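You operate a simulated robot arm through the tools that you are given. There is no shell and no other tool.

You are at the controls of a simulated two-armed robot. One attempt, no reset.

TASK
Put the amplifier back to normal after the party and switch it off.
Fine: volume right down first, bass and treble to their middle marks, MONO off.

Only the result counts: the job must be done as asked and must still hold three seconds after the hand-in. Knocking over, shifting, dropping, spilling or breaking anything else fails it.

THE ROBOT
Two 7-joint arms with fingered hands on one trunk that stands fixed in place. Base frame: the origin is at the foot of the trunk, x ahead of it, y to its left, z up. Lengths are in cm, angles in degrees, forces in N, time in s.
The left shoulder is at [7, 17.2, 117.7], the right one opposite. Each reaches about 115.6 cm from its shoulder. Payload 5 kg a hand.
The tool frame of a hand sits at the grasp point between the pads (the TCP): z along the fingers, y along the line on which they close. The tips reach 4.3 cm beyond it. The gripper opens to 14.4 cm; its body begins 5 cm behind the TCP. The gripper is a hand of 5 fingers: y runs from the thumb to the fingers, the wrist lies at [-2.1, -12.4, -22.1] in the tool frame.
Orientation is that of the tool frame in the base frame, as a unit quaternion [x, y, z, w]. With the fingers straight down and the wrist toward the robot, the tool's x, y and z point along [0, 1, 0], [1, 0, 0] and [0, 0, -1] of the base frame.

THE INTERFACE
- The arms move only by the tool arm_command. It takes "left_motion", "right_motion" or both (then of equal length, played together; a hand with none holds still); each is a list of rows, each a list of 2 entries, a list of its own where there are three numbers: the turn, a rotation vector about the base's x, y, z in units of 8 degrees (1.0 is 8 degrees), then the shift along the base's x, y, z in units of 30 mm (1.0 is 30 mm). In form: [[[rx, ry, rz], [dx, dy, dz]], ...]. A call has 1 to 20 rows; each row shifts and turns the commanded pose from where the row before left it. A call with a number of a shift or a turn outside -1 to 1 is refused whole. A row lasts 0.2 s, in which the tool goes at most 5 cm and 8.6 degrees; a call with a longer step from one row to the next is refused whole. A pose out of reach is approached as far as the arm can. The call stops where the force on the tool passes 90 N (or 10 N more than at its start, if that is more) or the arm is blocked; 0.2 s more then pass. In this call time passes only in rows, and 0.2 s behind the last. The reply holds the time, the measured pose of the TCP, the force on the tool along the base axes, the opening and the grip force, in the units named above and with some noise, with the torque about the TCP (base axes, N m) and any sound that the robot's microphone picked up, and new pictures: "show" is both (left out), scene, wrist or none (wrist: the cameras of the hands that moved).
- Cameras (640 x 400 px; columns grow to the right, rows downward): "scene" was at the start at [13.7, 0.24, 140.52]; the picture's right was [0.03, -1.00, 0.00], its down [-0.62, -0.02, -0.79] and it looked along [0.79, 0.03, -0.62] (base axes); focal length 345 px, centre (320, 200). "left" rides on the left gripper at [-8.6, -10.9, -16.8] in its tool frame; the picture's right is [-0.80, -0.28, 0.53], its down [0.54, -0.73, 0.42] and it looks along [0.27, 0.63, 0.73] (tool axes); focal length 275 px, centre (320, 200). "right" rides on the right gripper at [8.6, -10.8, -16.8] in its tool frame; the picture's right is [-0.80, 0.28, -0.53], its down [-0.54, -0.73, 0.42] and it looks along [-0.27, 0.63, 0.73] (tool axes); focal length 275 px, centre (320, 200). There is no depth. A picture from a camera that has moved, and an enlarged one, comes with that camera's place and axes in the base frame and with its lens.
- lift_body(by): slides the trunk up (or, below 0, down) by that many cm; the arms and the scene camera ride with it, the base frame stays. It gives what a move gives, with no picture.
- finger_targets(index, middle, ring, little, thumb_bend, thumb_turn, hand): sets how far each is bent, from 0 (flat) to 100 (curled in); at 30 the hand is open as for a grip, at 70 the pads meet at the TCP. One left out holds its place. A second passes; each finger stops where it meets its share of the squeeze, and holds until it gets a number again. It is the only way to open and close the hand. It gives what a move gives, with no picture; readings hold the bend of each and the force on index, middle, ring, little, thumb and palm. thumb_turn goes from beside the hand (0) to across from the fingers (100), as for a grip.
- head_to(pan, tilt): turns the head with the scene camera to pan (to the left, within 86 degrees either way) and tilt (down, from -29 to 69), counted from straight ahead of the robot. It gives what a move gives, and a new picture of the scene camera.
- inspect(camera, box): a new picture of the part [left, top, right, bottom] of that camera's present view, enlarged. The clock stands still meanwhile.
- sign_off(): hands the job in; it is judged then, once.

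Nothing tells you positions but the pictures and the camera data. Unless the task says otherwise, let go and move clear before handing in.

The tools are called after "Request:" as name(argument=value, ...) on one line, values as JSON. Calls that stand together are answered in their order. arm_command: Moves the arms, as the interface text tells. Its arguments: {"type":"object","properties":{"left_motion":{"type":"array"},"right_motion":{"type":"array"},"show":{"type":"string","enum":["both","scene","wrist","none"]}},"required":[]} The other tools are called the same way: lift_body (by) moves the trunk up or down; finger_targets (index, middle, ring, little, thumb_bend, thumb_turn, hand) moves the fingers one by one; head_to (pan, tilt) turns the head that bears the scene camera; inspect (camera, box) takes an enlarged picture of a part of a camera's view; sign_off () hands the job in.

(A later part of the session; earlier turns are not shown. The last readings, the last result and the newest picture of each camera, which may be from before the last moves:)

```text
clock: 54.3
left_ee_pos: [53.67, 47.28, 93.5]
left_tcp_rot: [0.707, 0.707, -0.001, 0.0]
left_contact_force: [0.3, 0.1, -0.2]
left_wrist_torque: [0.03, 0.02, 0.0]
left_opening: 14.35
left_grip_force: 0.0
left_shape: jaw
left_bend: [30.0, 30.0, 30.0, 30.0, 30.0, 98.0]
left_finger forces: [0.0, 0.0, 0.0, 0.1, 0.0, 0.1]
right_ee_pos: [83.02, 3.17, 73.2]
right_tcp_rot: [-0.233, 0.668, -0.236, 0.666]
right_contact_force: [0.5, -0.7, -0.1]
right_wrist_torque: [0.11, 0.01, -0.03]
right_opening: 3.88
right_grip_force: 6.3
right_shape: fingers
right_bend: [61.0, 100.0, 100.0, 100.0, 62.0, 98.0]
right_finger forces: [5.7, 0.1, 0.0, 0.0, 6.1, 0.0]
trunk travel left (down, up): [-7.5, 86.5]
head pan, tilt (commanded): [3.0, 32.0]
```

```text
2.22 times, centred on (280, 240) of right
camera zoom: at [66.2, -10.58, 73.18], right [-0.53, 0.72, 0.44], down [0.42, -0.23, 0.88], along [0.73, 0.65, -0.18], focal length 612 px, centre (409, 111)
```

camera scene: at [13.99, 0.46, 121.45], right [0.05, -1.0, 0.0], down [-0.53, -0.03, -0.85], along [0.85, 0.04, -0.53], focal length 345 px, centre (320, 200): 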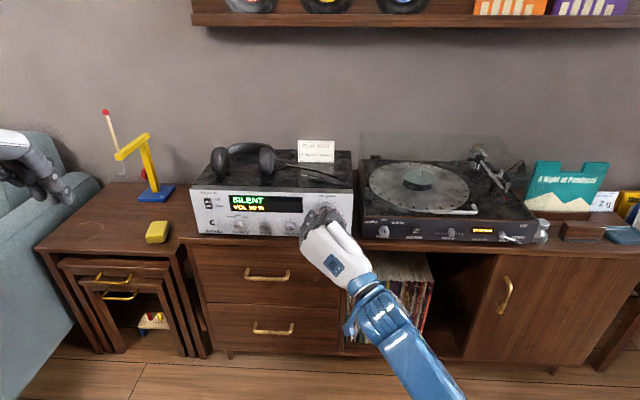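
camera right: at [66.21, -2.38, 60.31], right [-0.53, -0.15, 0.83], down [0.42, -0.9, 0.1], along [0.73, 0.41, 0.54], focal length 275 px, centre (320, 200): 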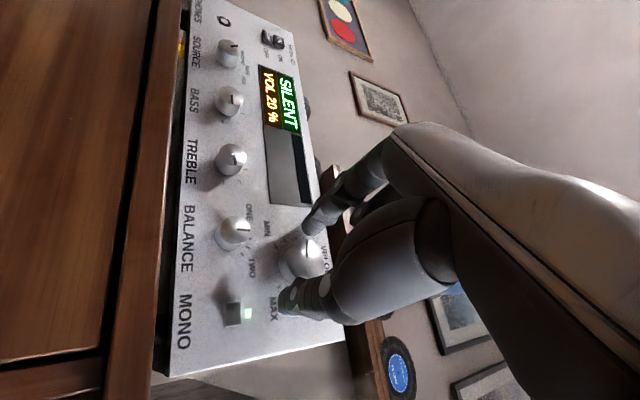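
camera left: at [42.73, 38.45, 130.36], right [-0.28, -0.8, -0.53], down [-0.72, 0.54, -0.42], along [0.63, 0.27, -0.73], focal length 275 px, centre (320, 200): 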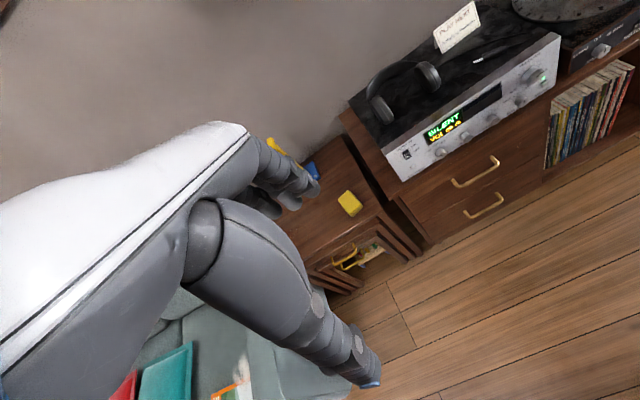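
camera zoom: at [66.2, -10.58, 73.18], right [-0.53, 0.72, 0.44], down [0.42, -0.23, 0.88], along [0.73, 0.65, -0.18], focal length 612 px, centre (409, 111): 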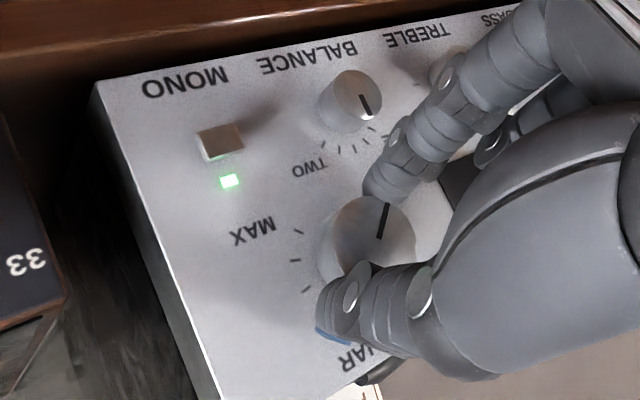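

VOL 0 % with the hand meeting resistance, and the pointer is on MIN, so the volume is fully down. I'll release, back off, and move in front of TREBLE with the roll reset to about -50°.

Request:
finger_targets(hand="right", index=57, thumb_bend=57)

Request:
arm_command(right_motion=[[[0, 0, 0], [-0.4, 0, 0]], [[0, 0, 0], [-0.4, 0, 0]], [[0, 0, 0], [-0.4, 0, 0]], [[0, 0, 0], [-0.4, 0, 0]], [[0.984, 0, 0], [0, 0.285, -0.2]], [[0.984, 0, 0], [0, 0.285, -0.2]], [[0.984, 0, 0], [0, 0.285, -0.2]], [[0.984, 0, 0], [0, 0.285, -0.2]], [[0.984, 0, 0], [0, 0.285, -0.2]], [[0.984, 0, 0], [0, 0.285, -0.2]], [[0.984, 0, 0], [0, 0.285, -0.2]], [[0.984, 0, 0], [0, 0.285, -0.2]], [[0.984, 0, 0], [0, 0.285, -0.2]], [[0.984, 0, 0], [0, 0.285, -0.2]]])

Request:
inspect(camera="scene", box=[190, 170, 360, 250])

Request:
inspect(camera="right", box=[160, 100, 400, 340])

```text
clock: 55.3
left_ee_pos: [53.79, 47.2, 93.43]
left_tcp_rot: [0.707, 0.707, 0.0, 0.0]
left_contact_force: [-1.2, 0.2, 0.4]
left_wrist_torque: [-0.03, 0.0, 0.0]
left_opening: 14.39
left_grip_force: 0.2
left_shape: jaw
left_bend: [30.0, 30.0, 30.0, 30.0, 30.0, 98.0]
left_finger forces: [0.0, 0.0, 0.0, 0.0, 0.0, 0.0]
right_ee_pos: [83.15, 3.18, 73.05]
right_tcp_rot: [-0.234, 0.667, -0.235, 0.667]
right_contact_force: [0.4, -0.6, 0.8]
right_wrist_torque: [0.01, 0.0, 0.01]
right_opening: 5.65
right_grip_force: 0.1
right_shape: fingers
right_bend: [56.0, 100.0, 100.0, 100.0, 56.0, 99.0]
right_finger forces: [0.1, 0.1, 0.0, 0.1, 0.1, 0.0]
trunk travel left (down, up): [-7.5, 86.5]
head pan, tilt (commanded): [3.0, 32.0]
```

```text
clock: 58.3
left_ee_pos: [53.74, 47.16, 93.48]
left_tcp_rot: [0.707, 0.707, -0.001, 0.0]
left_contact_force: [-0.4, 0.2, -0.7]
left_wrist_torque: [-0.01, 0.02, -0.01]
left_opening: 14.37
left_grip_force: 0.1
left_shape: jaw
left_bend: [30.0, 30.0, 30.0, 30.0, 30.0, 98.0]
left_finger forces: [0.0, 0.1, 0.0, 0.0, 0.0, 0.0]
right_ee_pos: [78.2, 11.57, 66.95]
right_tcp_rot: [0.244, 0.664, 0.241, 0.664]
right_contact_force: [0.2, -0.6, 0.2]
right_wrist_torque: [-0.01, 0.03, 0.01]
right_opening: 5.63
right_grip_force: 0.1
right_shape: fingers
right_bend: [56.0, 100.0, 100.0, 100.0, 56.0, 99.0]
right_finger forces: [0.0, 0.1, 0.1, 0.0, 0.0, 0.0]
trunk travel left (down, up): [-7.5, 86.5]
head pan, tilt (commanded): [3.0, 32.0]
camera scene: at [13.99, 0.49, 121.44], right [0.05, -1.0, 0.0], down [-0.53, -0.03, -0.85], along [0.85, 0.04, -0.53], focal length 345 px, centre (320, 200)
camera right: at [61.39, 8.86, 53.38], right [-0.53, -0.29, 0.79], down [0.42, -0.91, -0.05], along [0.73, 0.31, 0.61], focal length 275 px, centre (320, 200)
```

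scene: 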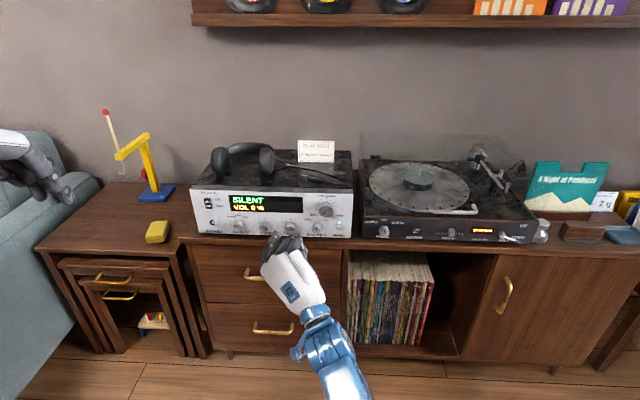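
right: 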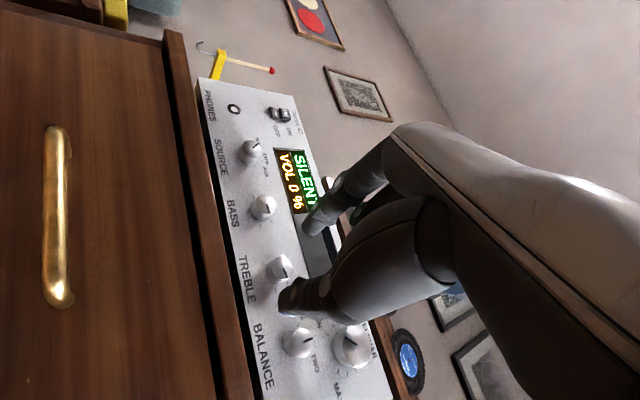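

```text
3.76 times, centred on (275, 210) of scene
camera zoom: at [13.99, 0.49, 121.44], right [0.05, -1.0, 0.0], down [-0.53, -0.03, -0.85], along [0.85, 0.04, -0.53], focal length 1298 px, centre (489, 162)
```

zoom: 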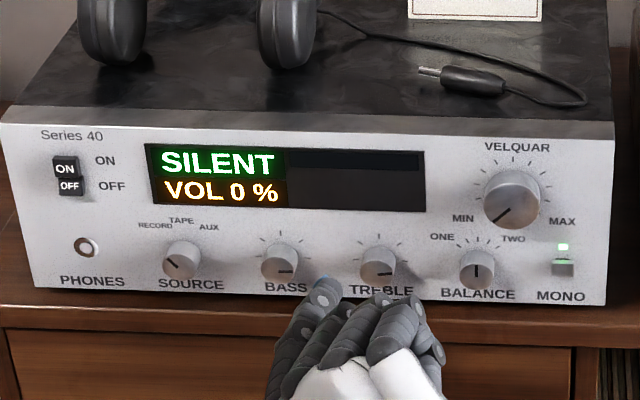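

```text
1.67 times, centred on (280, 220) of right
camera zoom: at [61.39, 8.86, 53.38], right [-0.53, -0.29, 0.79], down [0.42, -0.91, -0.05], along [0.73, 0.31, 0.61], focal length 459 px, centre (387, 167)
```

zoom: 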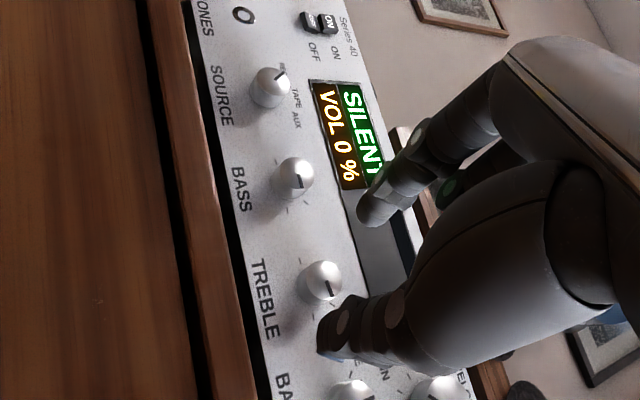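

Volume sits at MIN and the other controls are unchanged. TREBLE is lined up, so I'll narrow the opening for the smaller knob and advance.

Request:
finger_targets(hand="right", index=59, thumb_bend=59)

Request:
arm_command(right_motion=[[[0, 0, 0], [0.35, 0.03, 0.01]], [[0, 0, 0], [0.35, 0.02, 0.01]], [[0, 0, 0], [0.35, 0, 0]], [[0, 0, 0], [0.25, 0, 0]]], show="none")

Request:
inspect(camera="right", box=[240, 190, 360, 310])

Request:
inspect(camera="scene", box=[250, 200, 330, 260])

```text
clock: 59.3
left_ee_pos: [53.64, 47.17, 93.47]
left_tcp_rot: [0.707, 0.707, 0.0, -0.001]
left_contact_force: [0.1, 0.2, -0.6]
left_wrist_torque: [0.01, -0.01, 0.02]
left_opening: 14.35
left_grip_force: 0.2
left_shape: jaw
left_bend: [30.0, 30.0, 30.0, 30.0, 30.0, 98.0]
left_finger forces: [0.1, 0.0, 0.0, 0.1, 0.1, 0.0]
right_ee_pos: [78.24, 11.6, 67.06]
right_tcp_rot: [0.242, 0.666, 0.242, 0.663]
right_contact_force: [0.4, -0.6, 0.0]
right_wrist_torque: [0.0, 0.0, 0.0]
right_opening: 4.65
right_grip_force: 0.0
right_shape: fingers
right_bend: [59.0, 100.0, 100.0, 100.0, 59.0, 99.0]
right_finger forces: [0.1, 0.0, 0.0, 0.0, 0.0, 0.1]
trunk travel left (down, up): [-7.5, 86.5]
head pan, tilt (commanded): [3.0, 32.0]
```

```text
clock: 60.3
left_ee_pos: [53.86, 47.2, 93.45]
left_tcp_rot: [0.707, 0.708, 0.0, 0.0]
left_contact_force: [0.5, -0.1, -0.4]
left_wrist_torque: [0.01, 0.01, -0.02]
left_opening: 14.38
left_grip_force: 0.0
left_shape: jaw
left_bend: [30.0, 30.0, 30.0, 30.0, 30.0, 98.0]
left_finger forces: [0.1, 0.1, 0.1, 0.0, 0.0, 0.0]
right_ee_pos: [82.16, 11.8, 67.08]
right_tcp_rot: [0.242, 0.666, 0.24, 0.664]
right_contact_force: [0.8, -0.3, 0.2]
right_wrist_torque: [0.0, -0.02, 0.03]
right_opening: 4.66
right_grip_force: 0.0
right_shape: fingers
right_bend: [59.0, 100.0, 100.0, 100.0, 59.0, 99.0]
right_finger forces: [0.0, 0.0, 0.0, 0.0, 0.1, 0.0]
trunk travel left (down, up): [-7.5, 86.5]
head pan, tilt (commanded): [3.0, 32.0]
```

```text
3.33 times, centred on (300, 250) of right
camera zoom: at [65.25, 9.08, 53.41], right [-0.53, -0.29, 0.79], down [0.42, -0.91, -0.05], along [0.73, 0.31, 0.6], focal length 918 px, centre (387, 33)
```

zoom: 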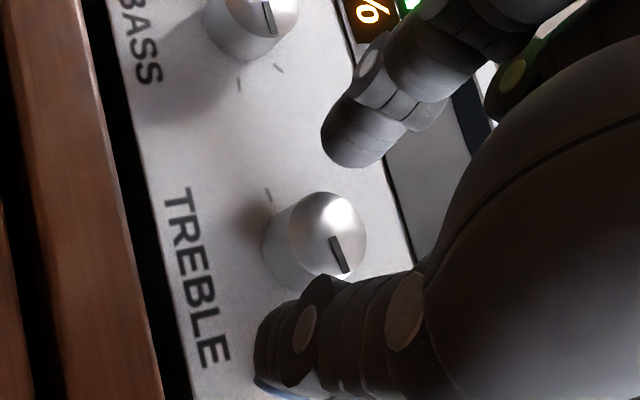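

```text
6.67 times, centred on (290, 230) of scene
camera zoom: at [14.01, 0.43, 121.44], right [0.05, -1.0, 0.0], down [-0.53, -0.03, -0.85], along [0.85, 0.04, -0.53], focal length 2298 px, centre (520, 0)
```

zoom: 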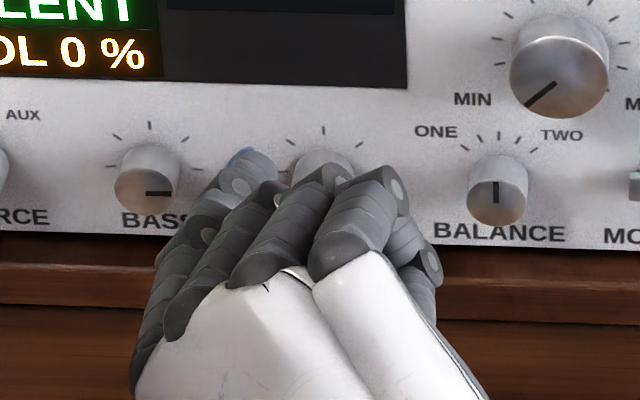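

The tips straddle TREBLE cleanly, above the cabinet top. I'll go in the last 0.9 cm and grip.

Request:
arm_command(right_motion=[[[0, 0, 0], [0.15, 0, 0]], [[0, 0, 0], [0.15, 0, 0]]], show="none")

Request:
finger_targets(hand="right", index=70, thumb_bend=70)

Request:
inspect(camera="right", box=[240, 190, 360, 310])

```text
clock: 60.9
left_ee_pos: [53.85, 47.09, 93.5]
left_tcp_rot: [0.707, 0.708, 0.0, 0.0]
left_contact_force: [-0.3, 0.1, -0.6]
left_wrist_torque: [-0.03, -0.01, -0.01]
left_opening: 14.4
left_grip_force: 0.1
left_shape: jaw
left_bend: [30.0, 30.0, 30.0, 30.0, 30.0, 98.0]
left_finger forces: [0.1, 0.0, 0.0, 0.1, 0.0, 0.1]
right_ee_pos: [83.03, 11.72, 66.84]
right_tcp_rot: [0.242, 0.666, 0.239, 0.664]
right_contact_force: [-0.9, -0.4, 0.1]
right_wrist_torque: [-0.01, -0.02, 0.01]
right_opening: 4.68
right_grip_force: 0.1
right_shape: fingers
right_bend: [59.0, 100.0, 100.0, 100.0, 59.0, 99.0]
right_finger forces: [0.0, 0.1, 0.1, 0.1, 0.0, 0.1]
trunk travel left (down, up): [-7.5, 86.5]
head pan, tilt (commanded): [3.0, 32.0]
```

```text
clock: 61.9
left_ee_pos: [53.7, 47.18, 93.43]
left_tcp_rot: [0.707, 0.707, 0.001, -0.001]
left_contact_force: [-0.2, 0.8, 0.3]
left_wrist_torque: [0.02, 0.0, 0.0]
left_opening: 14.35
left_grip_force: 0.0
left_shape: jaw
left_bend: [30.0, 30.0, 30.0, 30.0, 30.0, 98.0]
left_finger forces: [0.0, 0.0, 0.0, 0.0, 0.0, 0.0]
right_ee_pos: [83.09, 11.87, 67.01]
right_tcp_rot: [0.241, 0.666, 0.24, 0.664]
right_contact_force: [-2.7, 5.0, -3.5]
right_wrist_torque: [0.0, 0.11, 0.16]
right_opening: 2.46
right_grip_force: 6.9
right_shape: fingers
right_bend: [64.0, 100.0, 100.0, 100.0, 67.0, 100.0]
right_finger forces: [8.1, 0.1, 0.1, 0.0, 5.7, 0.0]
trunk travel left (down, up): [-7.5, 86.5]
head pan, tilt (commanded): [3.0, 32.0]
```

```text
3.33 times, centred on (300, 250) of right
camera zoom: at [66.24, 8.98, 53.37], right [-0.53, -0.29, 0.8], down [0.42, -0.91, -0.05], along [0.73, 0.31, 0.6], focal length 918 px, centre (387, 33)
```

zoom: 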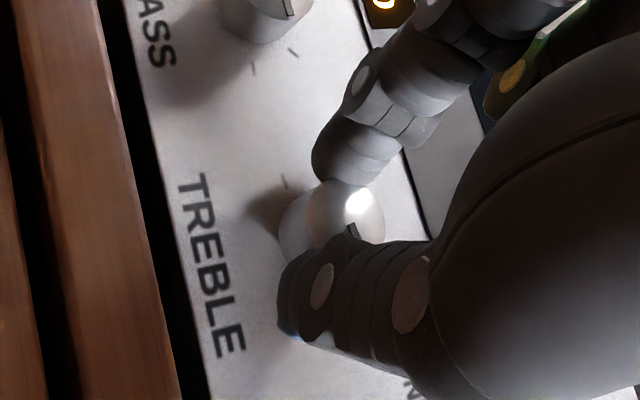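

TREBLE is gripped, but the knob sits about 0.25 cm toward the index side. I'll shift the hand that way to even out the force before turning.

Request:
arm_command(right_motion=[[[0, 0, 0], [0, 0.06, 0.05]]], show="none")

```text
clock: 62.3
left_ee_pos: [53.78, 47.16, 93.43]
left_tcp_rot: [0.707, 0.707, 0.0, 0.0]
left_contact_force: [0.3, -0.3, -0.4]
left_wrist_torque: [-0.01, 0.05, 0.01]
left_opening: 14.37
left_grip_force: 0.0
left_shape: jaw
left_bend: [30.0, 30.0, 30.0, 30.0, 30.0, 98.0]
left_finger forces: [0.0, 0.1, 0.0, 0.0, 0.1, 0.0]
right_ee_pos: [83.13, 11.84, 66.93]
right_tcp_rot: [0.24, 0.667, 0.239, 0.664]
right_contact_force: [-4.0, 3.7, -4.1]
right_wrist_torque: [-0.04, 0.16, 0.11]
right_opening: 2.47
right_grip_force: 6.8
right_shape: fingers
right_bend: [64.0, 100.0, 100.0, 100.0, 67.0, 100.0]
right_finger forces: [7.6, 0.0, 0.1, 0.0, 6.6, 0.0]
trunk travel left (down, up): [-7.5, 86.5]
head pan, tilt (commanded): [3.0, 32.0]
```

The side force shows the fingertips sit a little off-axis: the pinch is about 0.8 cm along the tool's x, not 0.5. I'll open, shift by the difference, and grip again.

Request:
finger_targets(hand="right", index=59, thumb_bend=59)

Request:
arm_command(right_motion=[[[0, 0, 0], [0, -0.07, 0.11]]], show="none")

Request:
finger_targets(hand="right", index=70, thumb_bend=70)

Request:
inspect(camera="right", box=[240, 190, 360, 310])

```text
clock: 63.3
left_ee_pos: [53.75, 47.08, 93.49]
left_tcp_rot: [0.707, 0.707, 0.0, 0.0]
left_contact_force: [0.5, -0.9, 0.0]
left_wrist_torque: [0.0, -0.03, 0.0]
left_opening: 14.35
left_grip_force: 0.1
left_shape: jaw
left_bend: [30.0, 30.0, 30.0, 30.0, 30.0, 98.0]
left_finger forces: [0.0, 0.0, 0.0, 0.1, 0.1, 0.1]
right_ee_pos: [83.09, 11.66, 67.17]
right_tcp_rot: [0.242, 0.665, 0.239, 0.665]
right_contact_force: [-0.3, 0.1, 1.3]
right_wrist_torque: [0.0, 0.01, 0.01]
right_opening: 4.51
right_grip_force: 0.1
right_shape: fingers
right_bend: [59.0, 100.0, 100.0, 100.0, 59.0, 99.0]
right_finger forces: [0.1, 0.1, 0.0, 0.1, 0.0, 0.1]
trunk travel left (down, up): [-7.5, 86.5]
head pan, tilt (commanded): [3.0, 32.0]
```

```text
clock: 63.7
left_ee_pos: [53.62, 47.1, 93.51]
left_tcp_rot: [0.707, 0.707, 0.0, 0.0]
left_contact_force: [-0.3, 1.1, 0.1]
left_wrist_torque: [-0.01, -0.01, 0.01]
left_opening: 14.37
left_grip_force: 0.1
left_shape: jaw
left_bend: [30.0, 30.0, 30.0, 30.0, 30.0, 98.0]
left_finger forces: [0.0, 0.0, 0.0, 0.0, 0.0, 0.0]
right_ee_pos: [82.99, 11.93, 67.56]
right_tcp_rot: [0.242, 0.666, 0.242, 0.663]
right_contact_force: [-0.7, -0.1, -0.2]
right_wrist_torque: [-0.02, -0.01, 0.02]
right_opening: 4.54
right_grip_force: 0.1
right_shape: fingers
right_bend: [59.0, 100.0, 100.0, 100.0, 59.0, 99.0]
right_finger forces: [0.1, 0.0, 0.1, 0.0, 0.0, 0.0]
trunk travel left (down, up): [-7.5, 86.5]
head pan, tilt (commanded): [3.0, 32.0]
```

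```text
clock: 64.7
left_ee_pos: [53.71, 47.07, 93.49]
left_tcp_rot: [0.707, 0.707, 0.0, 0.0]
left_contact_force: [0.3, -0.5, 1.2]
left_wrist_torque: [-0.05, -0.01, 0.01]
left_opening: 14.38
left_grip_force: 0.2
left_shape: jaw
left_bend: [30.0, 30.0, 30.0, 30.0, 30.0, 98.0]
left_finger forces: [0.0, 0.0, 0.1, 0.0, 0.0, 0.0]
right_ee_pos: [83.04, 11.79, 67.67]
right_tcp_rot: [0.242, 0.666, 0.242, 0.663]
right_contact_force: [-1.1, -1.3, -3.0]
right_wrist_torque: [-0.01, 0.07, -0.03]
right_opening: 2.53
right_grip_force: 5.8
right_shape: fingers
right_bend: [66.0, 100.0, 100.0, 100.0, 65.0, 100.0]
right_finger forces: [4.7, 0.0, 0.1, 0.0, 7.0, 0.0]
trunk travel left (down, up): [-7.5, 86.5]
head pan, tilt (commanded): [3.0, 32.0]
```

```text
3.33 times, centred on (300, 250) of right
camera zoom: at [66.21, 9.12, 54.02], right [-0.53, -0.29, 0.79], down [0.42, -0.91, -0.05], along [0.73, 0.31, 0.61], focal length 918 px, centre (387, 33)
```

zoom: 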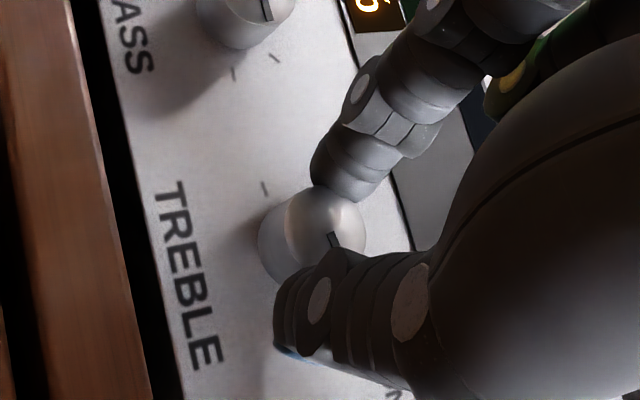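

The bends and forces are close to even now. I'll turn TREBLE counter-clockwise in a short first step.

Request:
arm_command(right_motion=[[[-1, 0, 0], [0, 0.03, 0.022]], [[-1, 0, 0], [0, 0.033, 0.0176]], [[-1, 0, 0], [0, 0.035, 0.013]], [[-1, 0, 0], [0, 0.036, 0.0075]]], show="none")

Request:
inspect(camera="right", box=[220, 170, 380, 330])

Request:
inspect(camera="scene", box=[250, 200, 330, 260])

```text
clock: 65.7
left_ee_pos: [53.78, 47.1, 93.32]
left_tcp_rot: [0.706, 0.708, 0.0, 0.0]
left_contact_force: [-0.3, 0.6, -0.7]
left_wrist_torque: [0.01, 0.01, 0.01]
left_opening: 14.38
left_grip_force: 0.1
left_shape: jaw
left_bend: [30.0, 30.0, 30.0, 30.0, 30.0, 98.0]
left_finger forces: [0.0, 0.1, 0.1, 0.0, 0.0, 0.1]
right_ee_pos: [83.04, 12.29, 67.84]
right_tcp_rot: [0.049, 0.706, 0.048, 0.705]
right_contact_force: [2.8, -0.2, -1.6]
right_wrist_torque: [0.01, 0.08, 0.01]
right_opening: 2.47
right_grip_force: 5.9
right_shape: fingers
right_bend: [66.0, 100.0, 100.0, 100.0, 66.0, 100.0]
right_finger forces: [5.7, 0.0, 0.0, 0.1, 5.4, 0.0]
trunk travel left (down, up): [-7.5, 86.5]
head pan, tilt (commanded): [3.0, 32.0]
```

```text
2.50 times, centred on (300, 250) of right
camera zoom: at [66.18, 2.76, 57.77], right [-0.53, 0.17, 0.83], down [0.42, -0.79, 0.44], along [0.73, 0.58, 0.35], focal length 688 px, centre (370, 75)
```

zoom: 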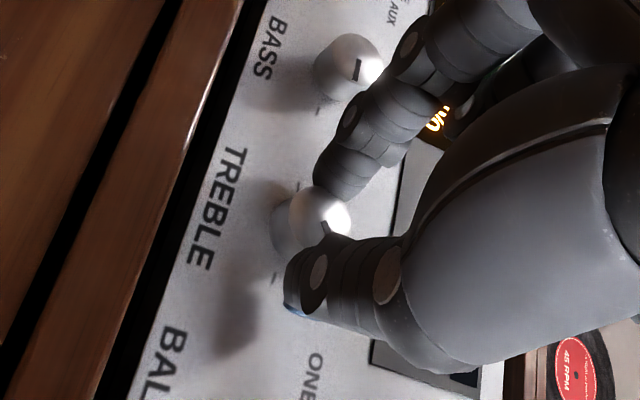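

```text
6.67 times, centred on (290, 230) of scene
camera zoom: at [14.03, 0.44, 121.43], right [0.05, -1.0, 0.0], down [-0.53, -0.03, -0.85], along [0.85, 0.04, -0.53], focal length 2298 px, centre (520, 0)
```

zoom: 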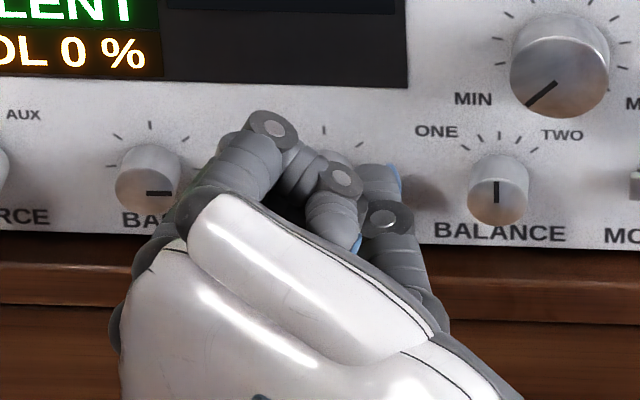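

Forces stay balanced and the pointer moves with the hand. I'll turn another 40° and then measure the pointer.

Request:
arm_command(right_motion=[[[-1, 0, 0], [0, 0.037, 0.003]], [[-1, 0, 0], [0, 0.037, -0.003]], [[-1, 0, 0], [0, 0.036, -0.0075]], [[-1, 0, 0], [0, 0.035, -0.013]], [[-1, 0, 0], [0, 0.033, -0.0176]]], show="none")

Request:
inspect(camera="scene", box=[260, 205, 320, 250])

Request:
inspect(camera="right", box=[220, 170, 380, 330])

```text
clock: 66.9
left_ee_pos: [53.68, 47.19, 93.45]
left_tcp_rot: [0.707, 0.707, 0.0, 0.0]
left_contact_force: [-0.1, 0.7, 0.5]
left_wrist_torque: [0.01, 0.0, 0.0]
left_opening: 14.37
left_grip_force: 0.1
left_shape: jaw
left_bend: [30.0, 30.0, 30.0, 30.0, 30.0, 98.0]
left_finger forces: [0.1, 0.1, 0.1, 0.0, 0.1, 0.0]
right_ee_pos: [82.96, 12.65, 67.65]
right_tcp_rot: [-0.195, 0.68, -0.196, 0.679]
right_contact_force: [-2.2, 2.6, -2.1]
right_wrist_torque: [0.06, 0.13, 0.08]
right_opening: 2.45
right_grip_force: 6.1
right_shape: fingers
right_bend: [65.0, 100.0, 100.0, 100.0, 66.0, 100.0]
right_finger forces: [8.0, 0.0, 0.0, 0.0, 4.5, 0.0]
trunk travel left (down, up): [-7.5, 86.5]
head pan, tilt (commanded): [3.0, 32.0]
```

```text
8.89 times, centred on (290, 228) of scene
camera zoom: at [14.02, 0.47, 121.43], right [0.05, -1.0, 0.0], down [-0.53, -0.03, -0.85], along [0.85, 0.04, -0.53], focal length 3064 px, centre (587, -44)
```

zoom: 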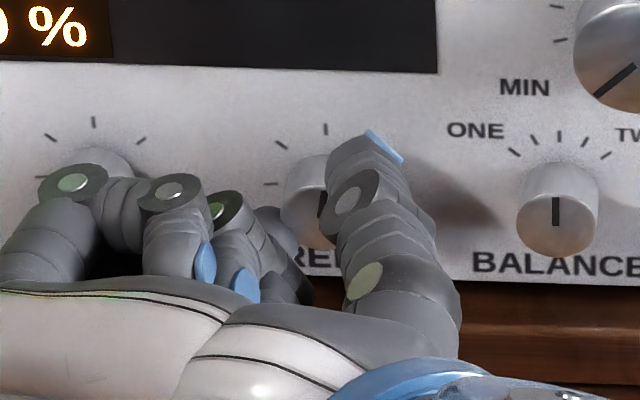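

```text
2.50 times, centred on (300, 250) of right
camera zoom: at [66.21, -0.93, 66.07], right [-0.53, 0.67, 0.52], down [0.42, -0.33, 0.85], along [0.73, 0.67, -0.11], focal length 688 px, centre (370, 75)
```

zoom: 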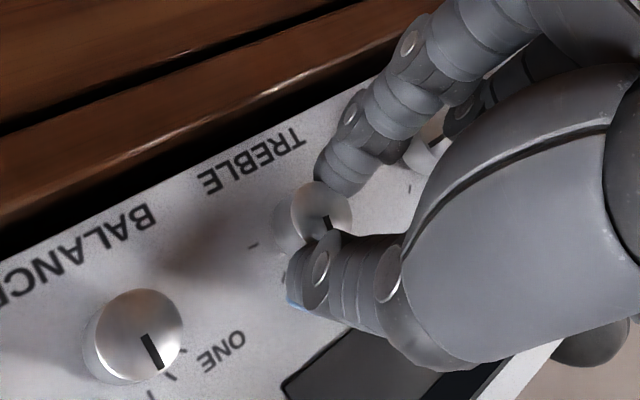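

The pointer is close to upright, though I judge it still about 6–15° right of the top mark. I'll turn 8° more, then release and back off to measure it unobstructed.

Request:
arm_command(right_motion=[[[-1, 0, 0], [0, 0.03, -0.022]]], show="none")

Request:
finger_targets(hand="right", index=59, thumb_bend=59)

Request:
arm_command(right_motion=[[[0, 0, 0], [-0.4, 0, 0]], [[0, 0, 0], [-0.4, 0, 0]], [[0, 0, 0], [-0.4, 0, 0]], [[0, 0, 0], [-0.4, 0, 0]], [[0, 0, 0], [-0.4, 0, -0.3]], [[0, 0, 0], [-0.4, 0, -0.5]], [[0, 0, 0], [-0.4, 0, -0.5]]], show="scene")

Request:
inspect(camera="scene", box=[260, 205, 320, 250])

Request:
inspect(camera="scene", box=[210, 205, 270, 250])

```text
clock: 67.3
left_ee_pos: [53.83, 47.2, 93.41]
left_tcp_rot: [0.707, 0.707, 0.001, 0.001]
left_contact_force: [0.6, -0.6, -0.6]
left_wrist_torque: [0.01, 0.01, 0.02]
left_opening: 14.39
left_grip_force: 0.1
left_shape: jaw
left_bend: [30.0, 30.0, 30.0, 30.0, 30.0, 98.0]
left_finger forces: [0.1, 0.1, 0.0, 0.1, 0.0, 0.1]
right_ee_pos: [82.92, 12.85, 67.68]
right_tcp_rot: [-0.242, 0.665, -0.243, 0.664]
right_contact_force: [-1.3, 1.0, -2.7]
right_wrist_torque: [0.01, 0.11, 0.05]
right_opening: 2.45
right_grip_force: 6.4
right_shape: fingers
right_bend: [65.0, 100.0, 100.0, 100.0, 66.0, 100.0]
right_finger forces: [7.7, 0.0, 0.0, 0.1, 4.6, 0.0]
trunk travel left (down, up): [-7.5, 86.5]
head pan, tilt (commanded): [3.0, 32.0]
```

```text
clock: 68.3
left_ee_pos: [53.61, 47.26, 93.4]
left_tcp_rot: [0.707, 0.707, -0.001, 0.0]
left_contact_force: [-0.1, -0.1, 0.2]
left_wrist_torque: [-0.03, 0.01, -0.03]
left_opening: 14.38
left_grip_force: 0.0
left_shape: jaw
left_bend: [30.0, 30.0, 30.0, 30.0, 30.0, 98.0]
left_finger forces: [0.0, 0.0, 0.1, 0.1, 0.0, 0.1]
right_ee_pos: [82.95, 12.86, 67.64]
right_tcp_rot: [-0.241, 0.665, -0.243, 0.664]
right_contact_force: [0.2, -0.5, -0.1]
right_wrist_torque: [0.0, 0.02, 0.01]
right_opening: 4.57
right_grip_force: 0.1
right_shape: fingers
right_bend: [59.0, 100.0, 100.0, 100.0, 59.0, 99.0]
right_finger forces: [0.1, 0.0, 0.0, 0.0, 0.0, 0.1]
trunk travel left (down, up): [-7.5, 86.5]
head pan, tilt (commanded): [3.0, 32.0]
```

```text
clock: 69.9
left_ee_pos: [53.75, 47.04, 93.53]
left_tcp_rot: [0.707, 0.707, -0.001, -0.001]
left_contact_force: [-0.4, -0.2, -0.2]
left_wrist_torque: [0.01, -0.01, -0.04]
left_opening: 14.37
left_grip_force: 0.1
left_shape: jaw
left_bend: [30.0, 30.0, 30.0, 30.0, 30.0, 98.0]
left_finger forces: [0.1, 0.1, 0.0, 0.0, 0.0, 0.0]
right_ee_pos: [74.6, 12.79, 63.78]
right_tcp_rot: [-0.241, 0.665, -0.243, 0.664]
right_contact_force: [-0.6, -0.9, 0.9]
right_wrist_torque: [0.0, 0.04, -0.02]
right_opening: 4.55
right_grip_force: 0.1
right_shape: fingers
right_bend: [59.0, 100.0, 100.0, 100.0, 59.0, 99.0]
right_finger forces: [0.0, 0.0, 0.0, 0.0, 0.0, 0.1]
trunk travel left (down, up): [-7.5, 86.5]
head pan, tilt (commanded): [3.0, 32.0]
camera scene: at [14.0, 0.43, 121.44], right [0.05, -1.0, 0.0], down [-0.53, -0.03, -0.85], along [0.85, 0.04, -0.53], focal length 345 px, centre (320, 200)
```

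scene: 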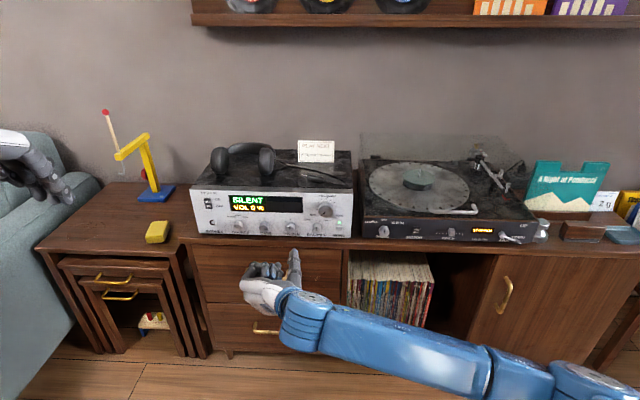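

```text
8.89 times, centred on (290, 228) of scene
camera zoom: at [14.0, 0.43, 121.44], right [0.05, -1.0, 0.0], down [-0.53, -0.03, -0.85], along [0.85, 0.04, -0.53], focal length 3064 px, centre (587, -44)
```

zoom: 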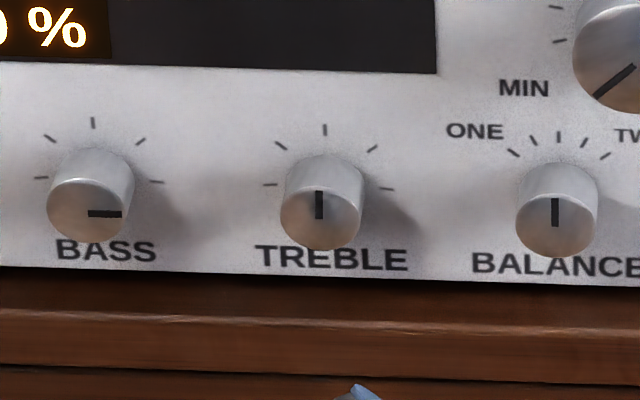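

```text
8.89 times, centred on (240, 228) of scene
camera zoom: at [14.0, 0.43, 121.44], right [0.05, -1.0, 0.0], down [-0.53, -0.03, -0.85], along [0.85, 0.04, -0.53], focal length 3064 px, centre (1031, -44)
```

zoom: 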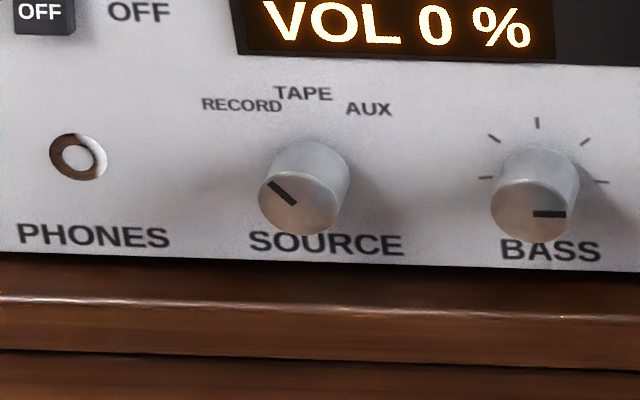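

TREBLE now points essentially straight up. I'll zoom in tightly on it and on BALANCE for comparison.

Request:
inspect(camera="scene", box=[282, 215, 298, 235])

Request:
inspect(camera="scene", box=[258, 215, 274, 235])

Request:
inspect(camera="scene", box=[304, 215, 328, 240])

```text
16.00 times, centred on (290, 225) of scene
camera zoom: at [14.0, 0.43, 121.44], right [0.05, -1.0, 0.0], down [-0.53, -0.03, -0.85], along [0.85, 0.04, -0.53], focal length 5515 px, centre (800, -200)
```

zoom: 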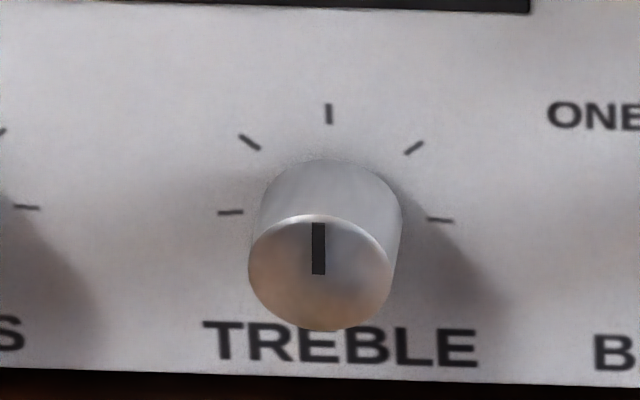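

```text
16.00 times, centred on (266, 225) of scene
camera zoom: at [14.0, 0.43, 121.44], right [0.05, -1.0, 0.0], down [-0.53, -0.03, -0.85], along [0.85, 0.04, -0.53], focal length 5515 px, centre (1184, -200)
```

zoom: 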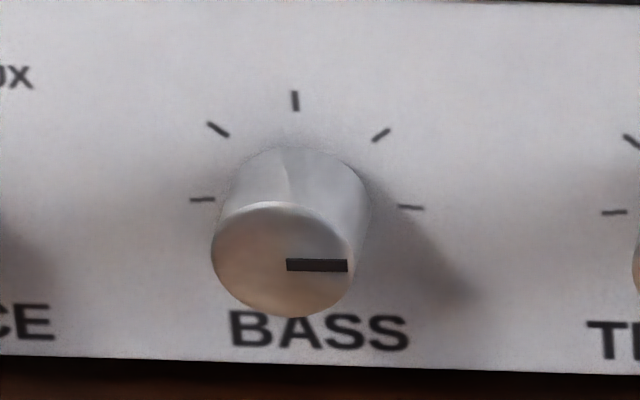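

```text
16.00 times, centred on (316, 228) of scene
camera zoom: at [14.0, 0.43, 121.44], right [0.05, -1.0, 0.0], down [-0.53, -0.03, -0.85], along [0.85, 0.04, -0.53], focal length 5515 px, centre (384, -240)
```

zoom: 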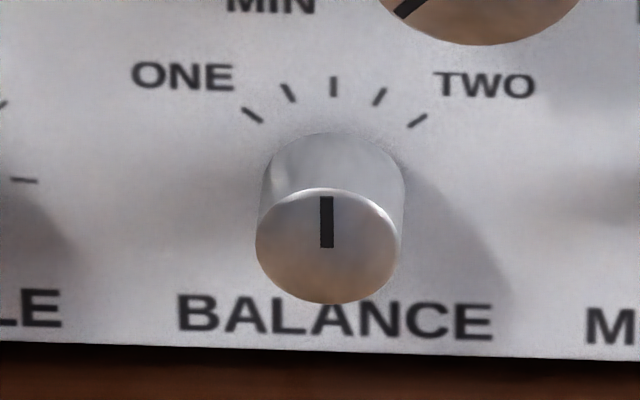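

TREBLE is on its middle mark to within about 2°. BASS points almost exactly right (90°), so I'll roll back to -50° while moving in front of BASS.

Request:
arm_command(right_motion=[[[1, 0, 0], [0.113, 0.201, 0.127]], [[1, 0, 0], [0.113, 0.201, 0.127]], [[1, 0, 0], [0.113, 0.201, 0.127]], [[1, 0, 0], [0.113, 0.201, 0.127]], [[1, 0, 0], [0.113, 0.201, 0.127]], [[1, 0, 0], [0.113, 0.201, 0.127]], [[1, 0, 0], [0.113, 0.201, 0.127]], [[1, 0, 0], [0.113, 0.201, 0.127]], [[1, 0, 0], [0.113, 0.201, 0.127]], [[1, 0, 0], [0.113, 0.201, 0.127]]])

```text
clock: 72.3
left_ee_pos: [53.63, 47.33, 93.56]
left_tcp_rot: [0.706, 0.708, -0.001, 0.0]
left_contact_force: [0.5, -0.8, 0.6]
left_wrist_torque: [0.05, -0.02, 0.01]
left_opening: 14.38
left_grip_force: 0.1
left_shape: jaw
left_bend: [30.0, 30.0, 30.0, 30.0, 30.0, 98.0]
left_finger forces: [0.0, 0.0, 0.0, 0.1, 0.0, 0.0]
right_ee_pos: [79.61, 12.63, 63.01]
right_tcp_rot: [0.204, 0.672, 0.189, 0.686]
right_contact_force: [-0.3, 0.0, 0.1]
right_wrist_torque: [0.02, 0.03, -0.04]
right_opening: 4.59
right_grip_force: 0.0
right_shape: fingers
right_bend: [59.0, 100.0, 100.0, 100.0, 59.0, 99.0]
right_finger forces: [0.0, 0.1, 0.0, 0.1, 0.0, 0.1]
trunk travel left (down, up): [-7.5, 86.5]
head pan, tilt (commanded): [3.0, 32.0]
stopped in row 10 (right hand): the arm was blocked; the commanded pose is now the measured one
camera scene: at [13.95, 0.49, 121.45], right [0.05, -1.0, 0.0], down [-0.53, -0.03, -0.85], along [0.85, 0.04, -0.53], focal length 345 px, centre (320, 200)
camera right: at [62.79, 8.5, 49.54], right [-0.55, -0.17, 0.82], down [0.4, -0.91, 0.08], along [0.73, 0.37, 0.57], focal length 275 px, centre (320, 200)
```

scene: 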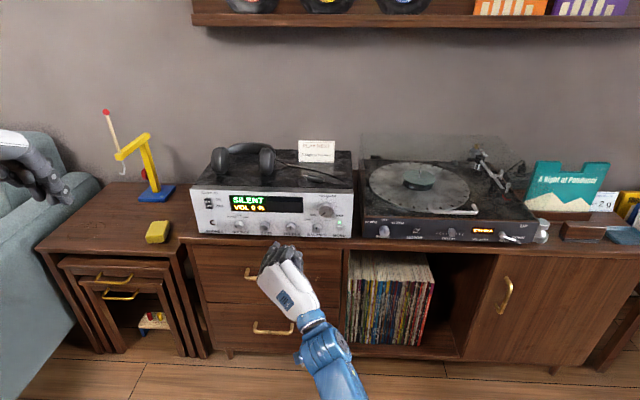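
right: 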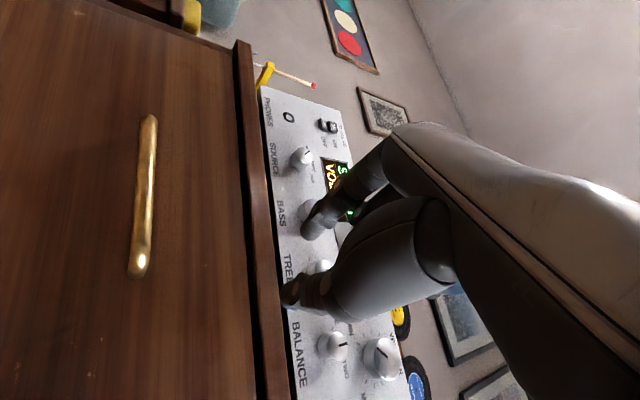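

The arm met the trunk again near this roll, so -50° is too far for a point this far to the left. Nothing was touched. I'll back off, roll to -90°, and do BASS in two shorter strokes from there.

Request:
arm_command(right_motion=[[[0, 0, 0], [-0.5, 0, 0.15]], [[0, 0.047, 0.093], [-0.5, 0, 0.2]], [[-1, 0.047, 0.093], [-0.2, 0.1, 0.2]], [[-1, 0, 0], [0, 0.3, 0.3]], [[-1, 0, 0], [0, 0.5, 0.3]], [[-1, 0, 0], [0.1, 0.6, 0.2]], [[0, 0, 0], [0.2, 0.6, 0.15]]])

```text
clock: 73.9
left_ee_pos: [53.7, 47.28, 93.36]
left_tcp_rot: [0.707, 0.707, -0.001, 0.0]
left_contact_force: [-0.3, -0.2, 0.2]
left_wrist_torque: [0.0, 0.01, -0.01]
left_opening: 14.39
left_grip_force: 0.1
left_shape: jaw
left_bend: [30.0, 30.0, 30.0, 30.0, 30.0, 98.0]
left_finger forces: [0.0, 0.1, 0.1, 0.0, 0.0, 0.0]
right_ee_pos: [76.87, 18.93, 67.38]
right_tcp_rot: [0.002, 0.707, 0.002, 0.707]
right_contact_force: [0.1, 0.5, 0.1]
right_wrist_torque: [0.02, -0.03, 0.01]
right_opening: 4.57
right_grip_force: 0.1
right_shape: fingers
right_bend: [59.0, 100.0, 100.0, 100.0, 59.0, 99.0]
right_finger forces: [0.0, 0.1, 0.0, 0.0, 0.0, 0.1]
trunk travel left (down, up): [-7.5, 86.5]
head pan, tilt (commanded): [3.0, 32.0]
camera scene: at [14.0, 0.46, 121.44], right [0.05, -1.0, 0.0], down [-0.53, -0.03, -0.85], along [0.85, 0.04, -0.53], focal length 345 px, centre (320, 200)
camera right: at [60.09, 8.23, 58.7], right [-0.53, 0.28, 0.8], down [0.42, -0.73, 0.54], along [0.73, 0.63, 0.27], focal length 275 px, centre (320, 200)
```

scene: 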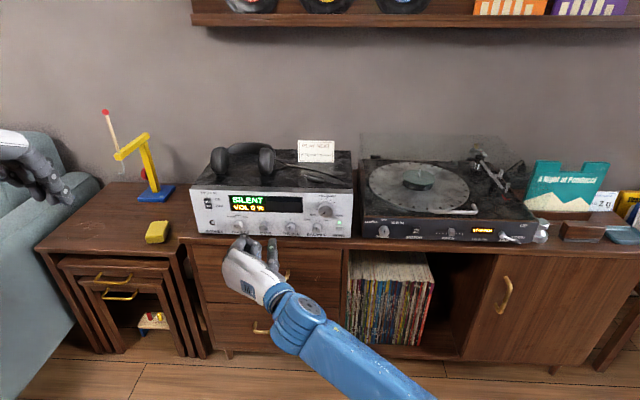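
right: 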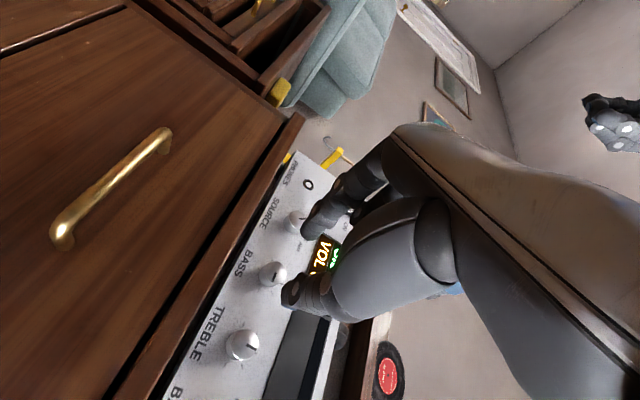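

The hand is free at a roll of -90° in front of BASS. I'll nudge it onto the knob axis, advance most of the way and look.

Request:
arm_command(right_motion=[[[0, 0, 0], [0.35, 0.05, 0.05]], [[0, 0, 0], [0.35, 0.05, 0.05]], [[0, 0, 0], [0.35, 0, 0]], [[0, 0, 0], [0.35, 0, 0]], [[0, 0, 0], [0.35, 0, 0]]], show="none")

Request:
inspect(camera="right", box=[240, 190, 360, 310])

Request:
inspect(camera="scene", box=[220, 200, 300, 260])

```text
clock: 75.1
left_ee_pos: [53.73, 47.16, 93.55]
left_tcp_rot: [0.707, 0.707, 0.0, 0.0]
left_contact_force: [-0.3, -0.5, -0.6]
left_wrist_torque: [-0.01, 0.0, -0.01]
left_opening: 14.36
left_grip_force: 0.1
left_shape: jaw
left_bend: [30.0, 30.0, 30.0, 30.0, 30.0, 98.0]
left_finger forces: [0.1, 0.0, 0.0, 0.0, 0.0, 0.0]
right_ee_pos: [82.05, 19.15, 67.73]
right_tcp_rot: [0.002, 0.707, 0.002, 0.707]
right_contact_force: [-0.1, 0.3, -0.2]
right_wrist_torque: [0.0, -0.03, -0.02]
right_opening: 4.6
right_grip_force: 0.1
right_shape: fingers
right_bend: [59.0, 100.0, 100.0, 100.0, 59.0, 99.0]
right_finger forces: [0.0, 0.0, 0.1, 0.1, 0.0, 0.0]
trunk travel left (down, up): [-7.5, 86.5]
head pan, tilt (commanded): [3.0, 32.0]
```

```text
3.33 times, centred on (300, 250) of right
camera zoom: at [65.32, 8.48, 59.0], right [-0.53, 0.28, 0.8], down [0.42, -0.73, 0.54], along [0.73, 0.62, 0.27], focal length 918 px, centre (387, 33)
```

zoom: 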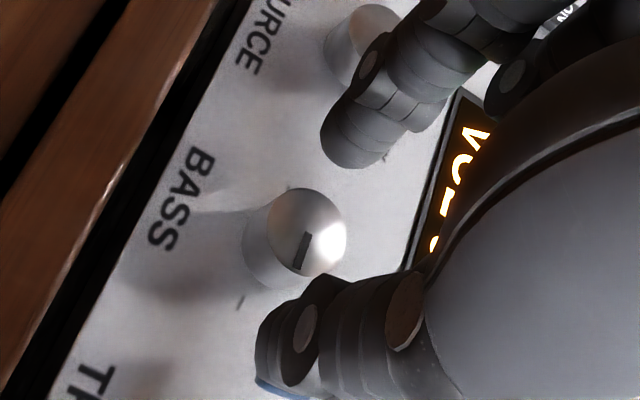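

```text
6.67 times, centred on (260, 230) of scene
camera zoom: at [14.01, 0.44, 121.44], right [0.05, -1.0, 0.0], down [-0.53, -0.03, -0.85], along [0.85, 0.04, -0.53], focal length 2298 px, centre (720, 0)
```

zoom: 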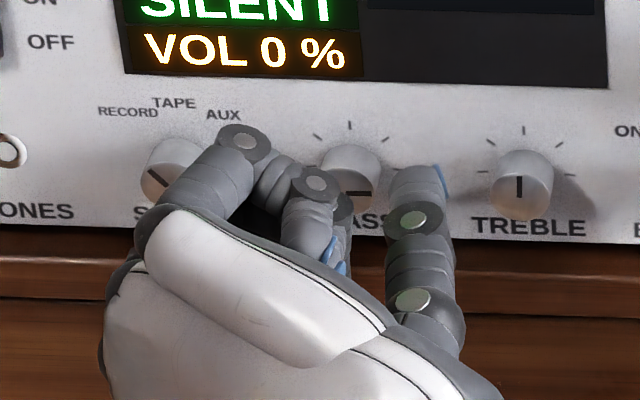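

BASS sits well between the tips and SOURCE has ample clearance. I'll go in the last 0.9 cm and grip.

Request:
arm_command(right_motion=[[[0, 0, 0], [0.15, 0, 0]], [[0, 0, 0], [0.15, 0, -0.02]]], show="none")

Request:
finger_targets(hand="right", index=70, thumb_bend=70)

```text
clock: 75.7
left_ee_pos: [53.87, 47.25, 93.51]
left_tcp_rot: [0.707, 0.707, 0.0, 0.0]
left_contact_force: [-0.1, -0.2, 0.5]
left_wrist_torque: [-0.01, -0.02, -0.02]
left_opening: 14.35
left_grip_force: 0.0
left_shape: jaw
left_bend: [30.0, 30.0, 30.0, 30.0, 30.0, 98.0]
left_finger forces: [0.0, 0.0, 0.0, 0.0, 0.0, 0.0]
right_ee_pos: [83.0, 19.25, 67.79]
right_tcp_rot: [0.003, 0.707, 0.003, 0.707]
right_contact_force: [-0.4, -0.3, -0.2]
right_wrist_torque: [0.03, 0.01, 0.0]
right_opening: 4.6
right_grip_force: 0.1
right_shape: fingers
right_bend: [59.0, 100.0, 100.0, 100.0, 59.0, 99.0]
right_finger forces: [0.1, 0.0, 0.0, 0.0, 0.0, 0.0]
trunk travel left (down, up): [-7.5, 86.5]
head pan, tilt (commanded): [3.0, 32.0]
```

```text
clock: 76.7
left_ee_pos: [53.67, 47.28, 93.48]
left_tcp_rot: [0.707, 0.708, 0.0, 0.0]
left_contact_force: [-0.8, 0.0, 0.3]
left_wrist_torque: [0.0, -0.01, -0.01]
left_opening: 14.37
left_grip_force: 0.0
left_shape: jaw
left_bend: [30.0, 30.0, 30.0, 30.0, 30.0, 98.0]
left_finger forces: [0.1, 0.1, 0.0, 0.1, 0.0, 0.1]
right_ee_pos: [83.02, 19.21, 67.76]
right_tcp_rot: [0.003, 0.707, 0.002, 0.707]
right_contact_force: [1.6, 0.2, 1.3]
right_wrist_torque: [0.0, -0.01, 0.0]
right_opening: 2.5
right_grip_force: 5.4
right_shape: fingers
right_bend: [65.0, 100.0, 100.0, 100.0, 66.0, 100.0]
right_finger forces: [5.7, 0.0, 0.0, 0.0, 5.3, 0.0]
trunk travel left (down, up): [-7.5, 86.5]
head pan, tilt (commanded): [3.0, 32.0]
```

The grip is well balanced with almost no side force. I'll turn BASS 48° counter-clockwise about its own axis.

Request:
arm_command(right_motion=[[[-1, 0, 0], [0, 0.037, -0.003]], [[-1, 0, 0], [0, 0.0365, -0.0077]], [[-1, 0, 0], [0, 0.035, -0.0127]], [[-1, 0, 0], [0, 0.033, -0.0177]], [[-1, 0, 0], [0, 0.03, -0.0217]], [[-1, 0, 0], [0, 0.027, -0.026]]], show="none")

Request:
inspect(camera="scene", box=[220, 200, 300, 260])

```text
clock: 78.1
left_ee_pos: [53.66, 47.2, 93.4]
left_tcp_rot: [0.707, 0.707, -0.001, 0.001]
left_contact_force: [0.1, 0.5, -0.1]
left_wrist_torque: [0.0, -0.03, 0.0]
left_opening: 14.37
left_grip_force: 0.1
left_shape: jaw
left_bend: [30.0, 30.0, 30.0, 30.0, 30.0, 98.0]
left_finger forces: [0.1, 0.0, 0.0, 0.0, 0.2, 0.1]
right_ee_pos: [82.9, 19.85, 67.53]
right_tcp_rot: [-0.287, 0.647, -0.285, 0.647]
right_contact_force: [-0.4, 2.2, -1.4]
right_wrist_torque: [0.02, 0.06, 0.08]
right_opening: 2.47
right_grip_force: 5.7
right_shape: fingers
right_bend: [65.0, 100.0, 100.0, 100.0, 66.0, 100.0]
right_finger forces: [7.5, 0.0, 0.0, 0.0, 4.9, 0.1]
trunk travel left (down, up): [-7.5, 86.5]
head pan, tilt (commanded): [3.0, 32.0]
```

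```text
6.67 times, centred on (260, 230) of scene
camera zoom: at [14.01, 0.47, 121.43], right [0.05, -1.0, 0.0], down [-0.53, -0.03, -0.85], along [0.85, 0.04, -0.53], focal length 2298 px, centre (720, 0)
```

zoom: 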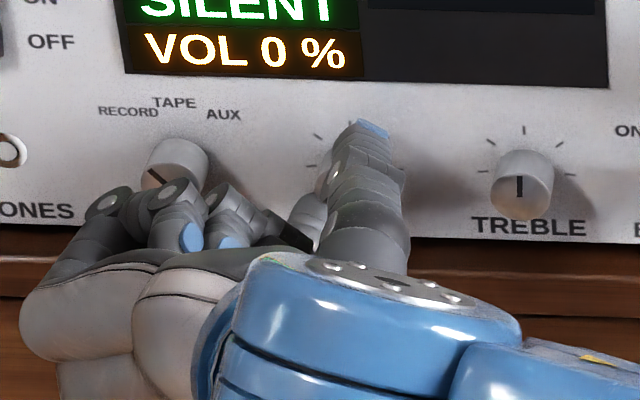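

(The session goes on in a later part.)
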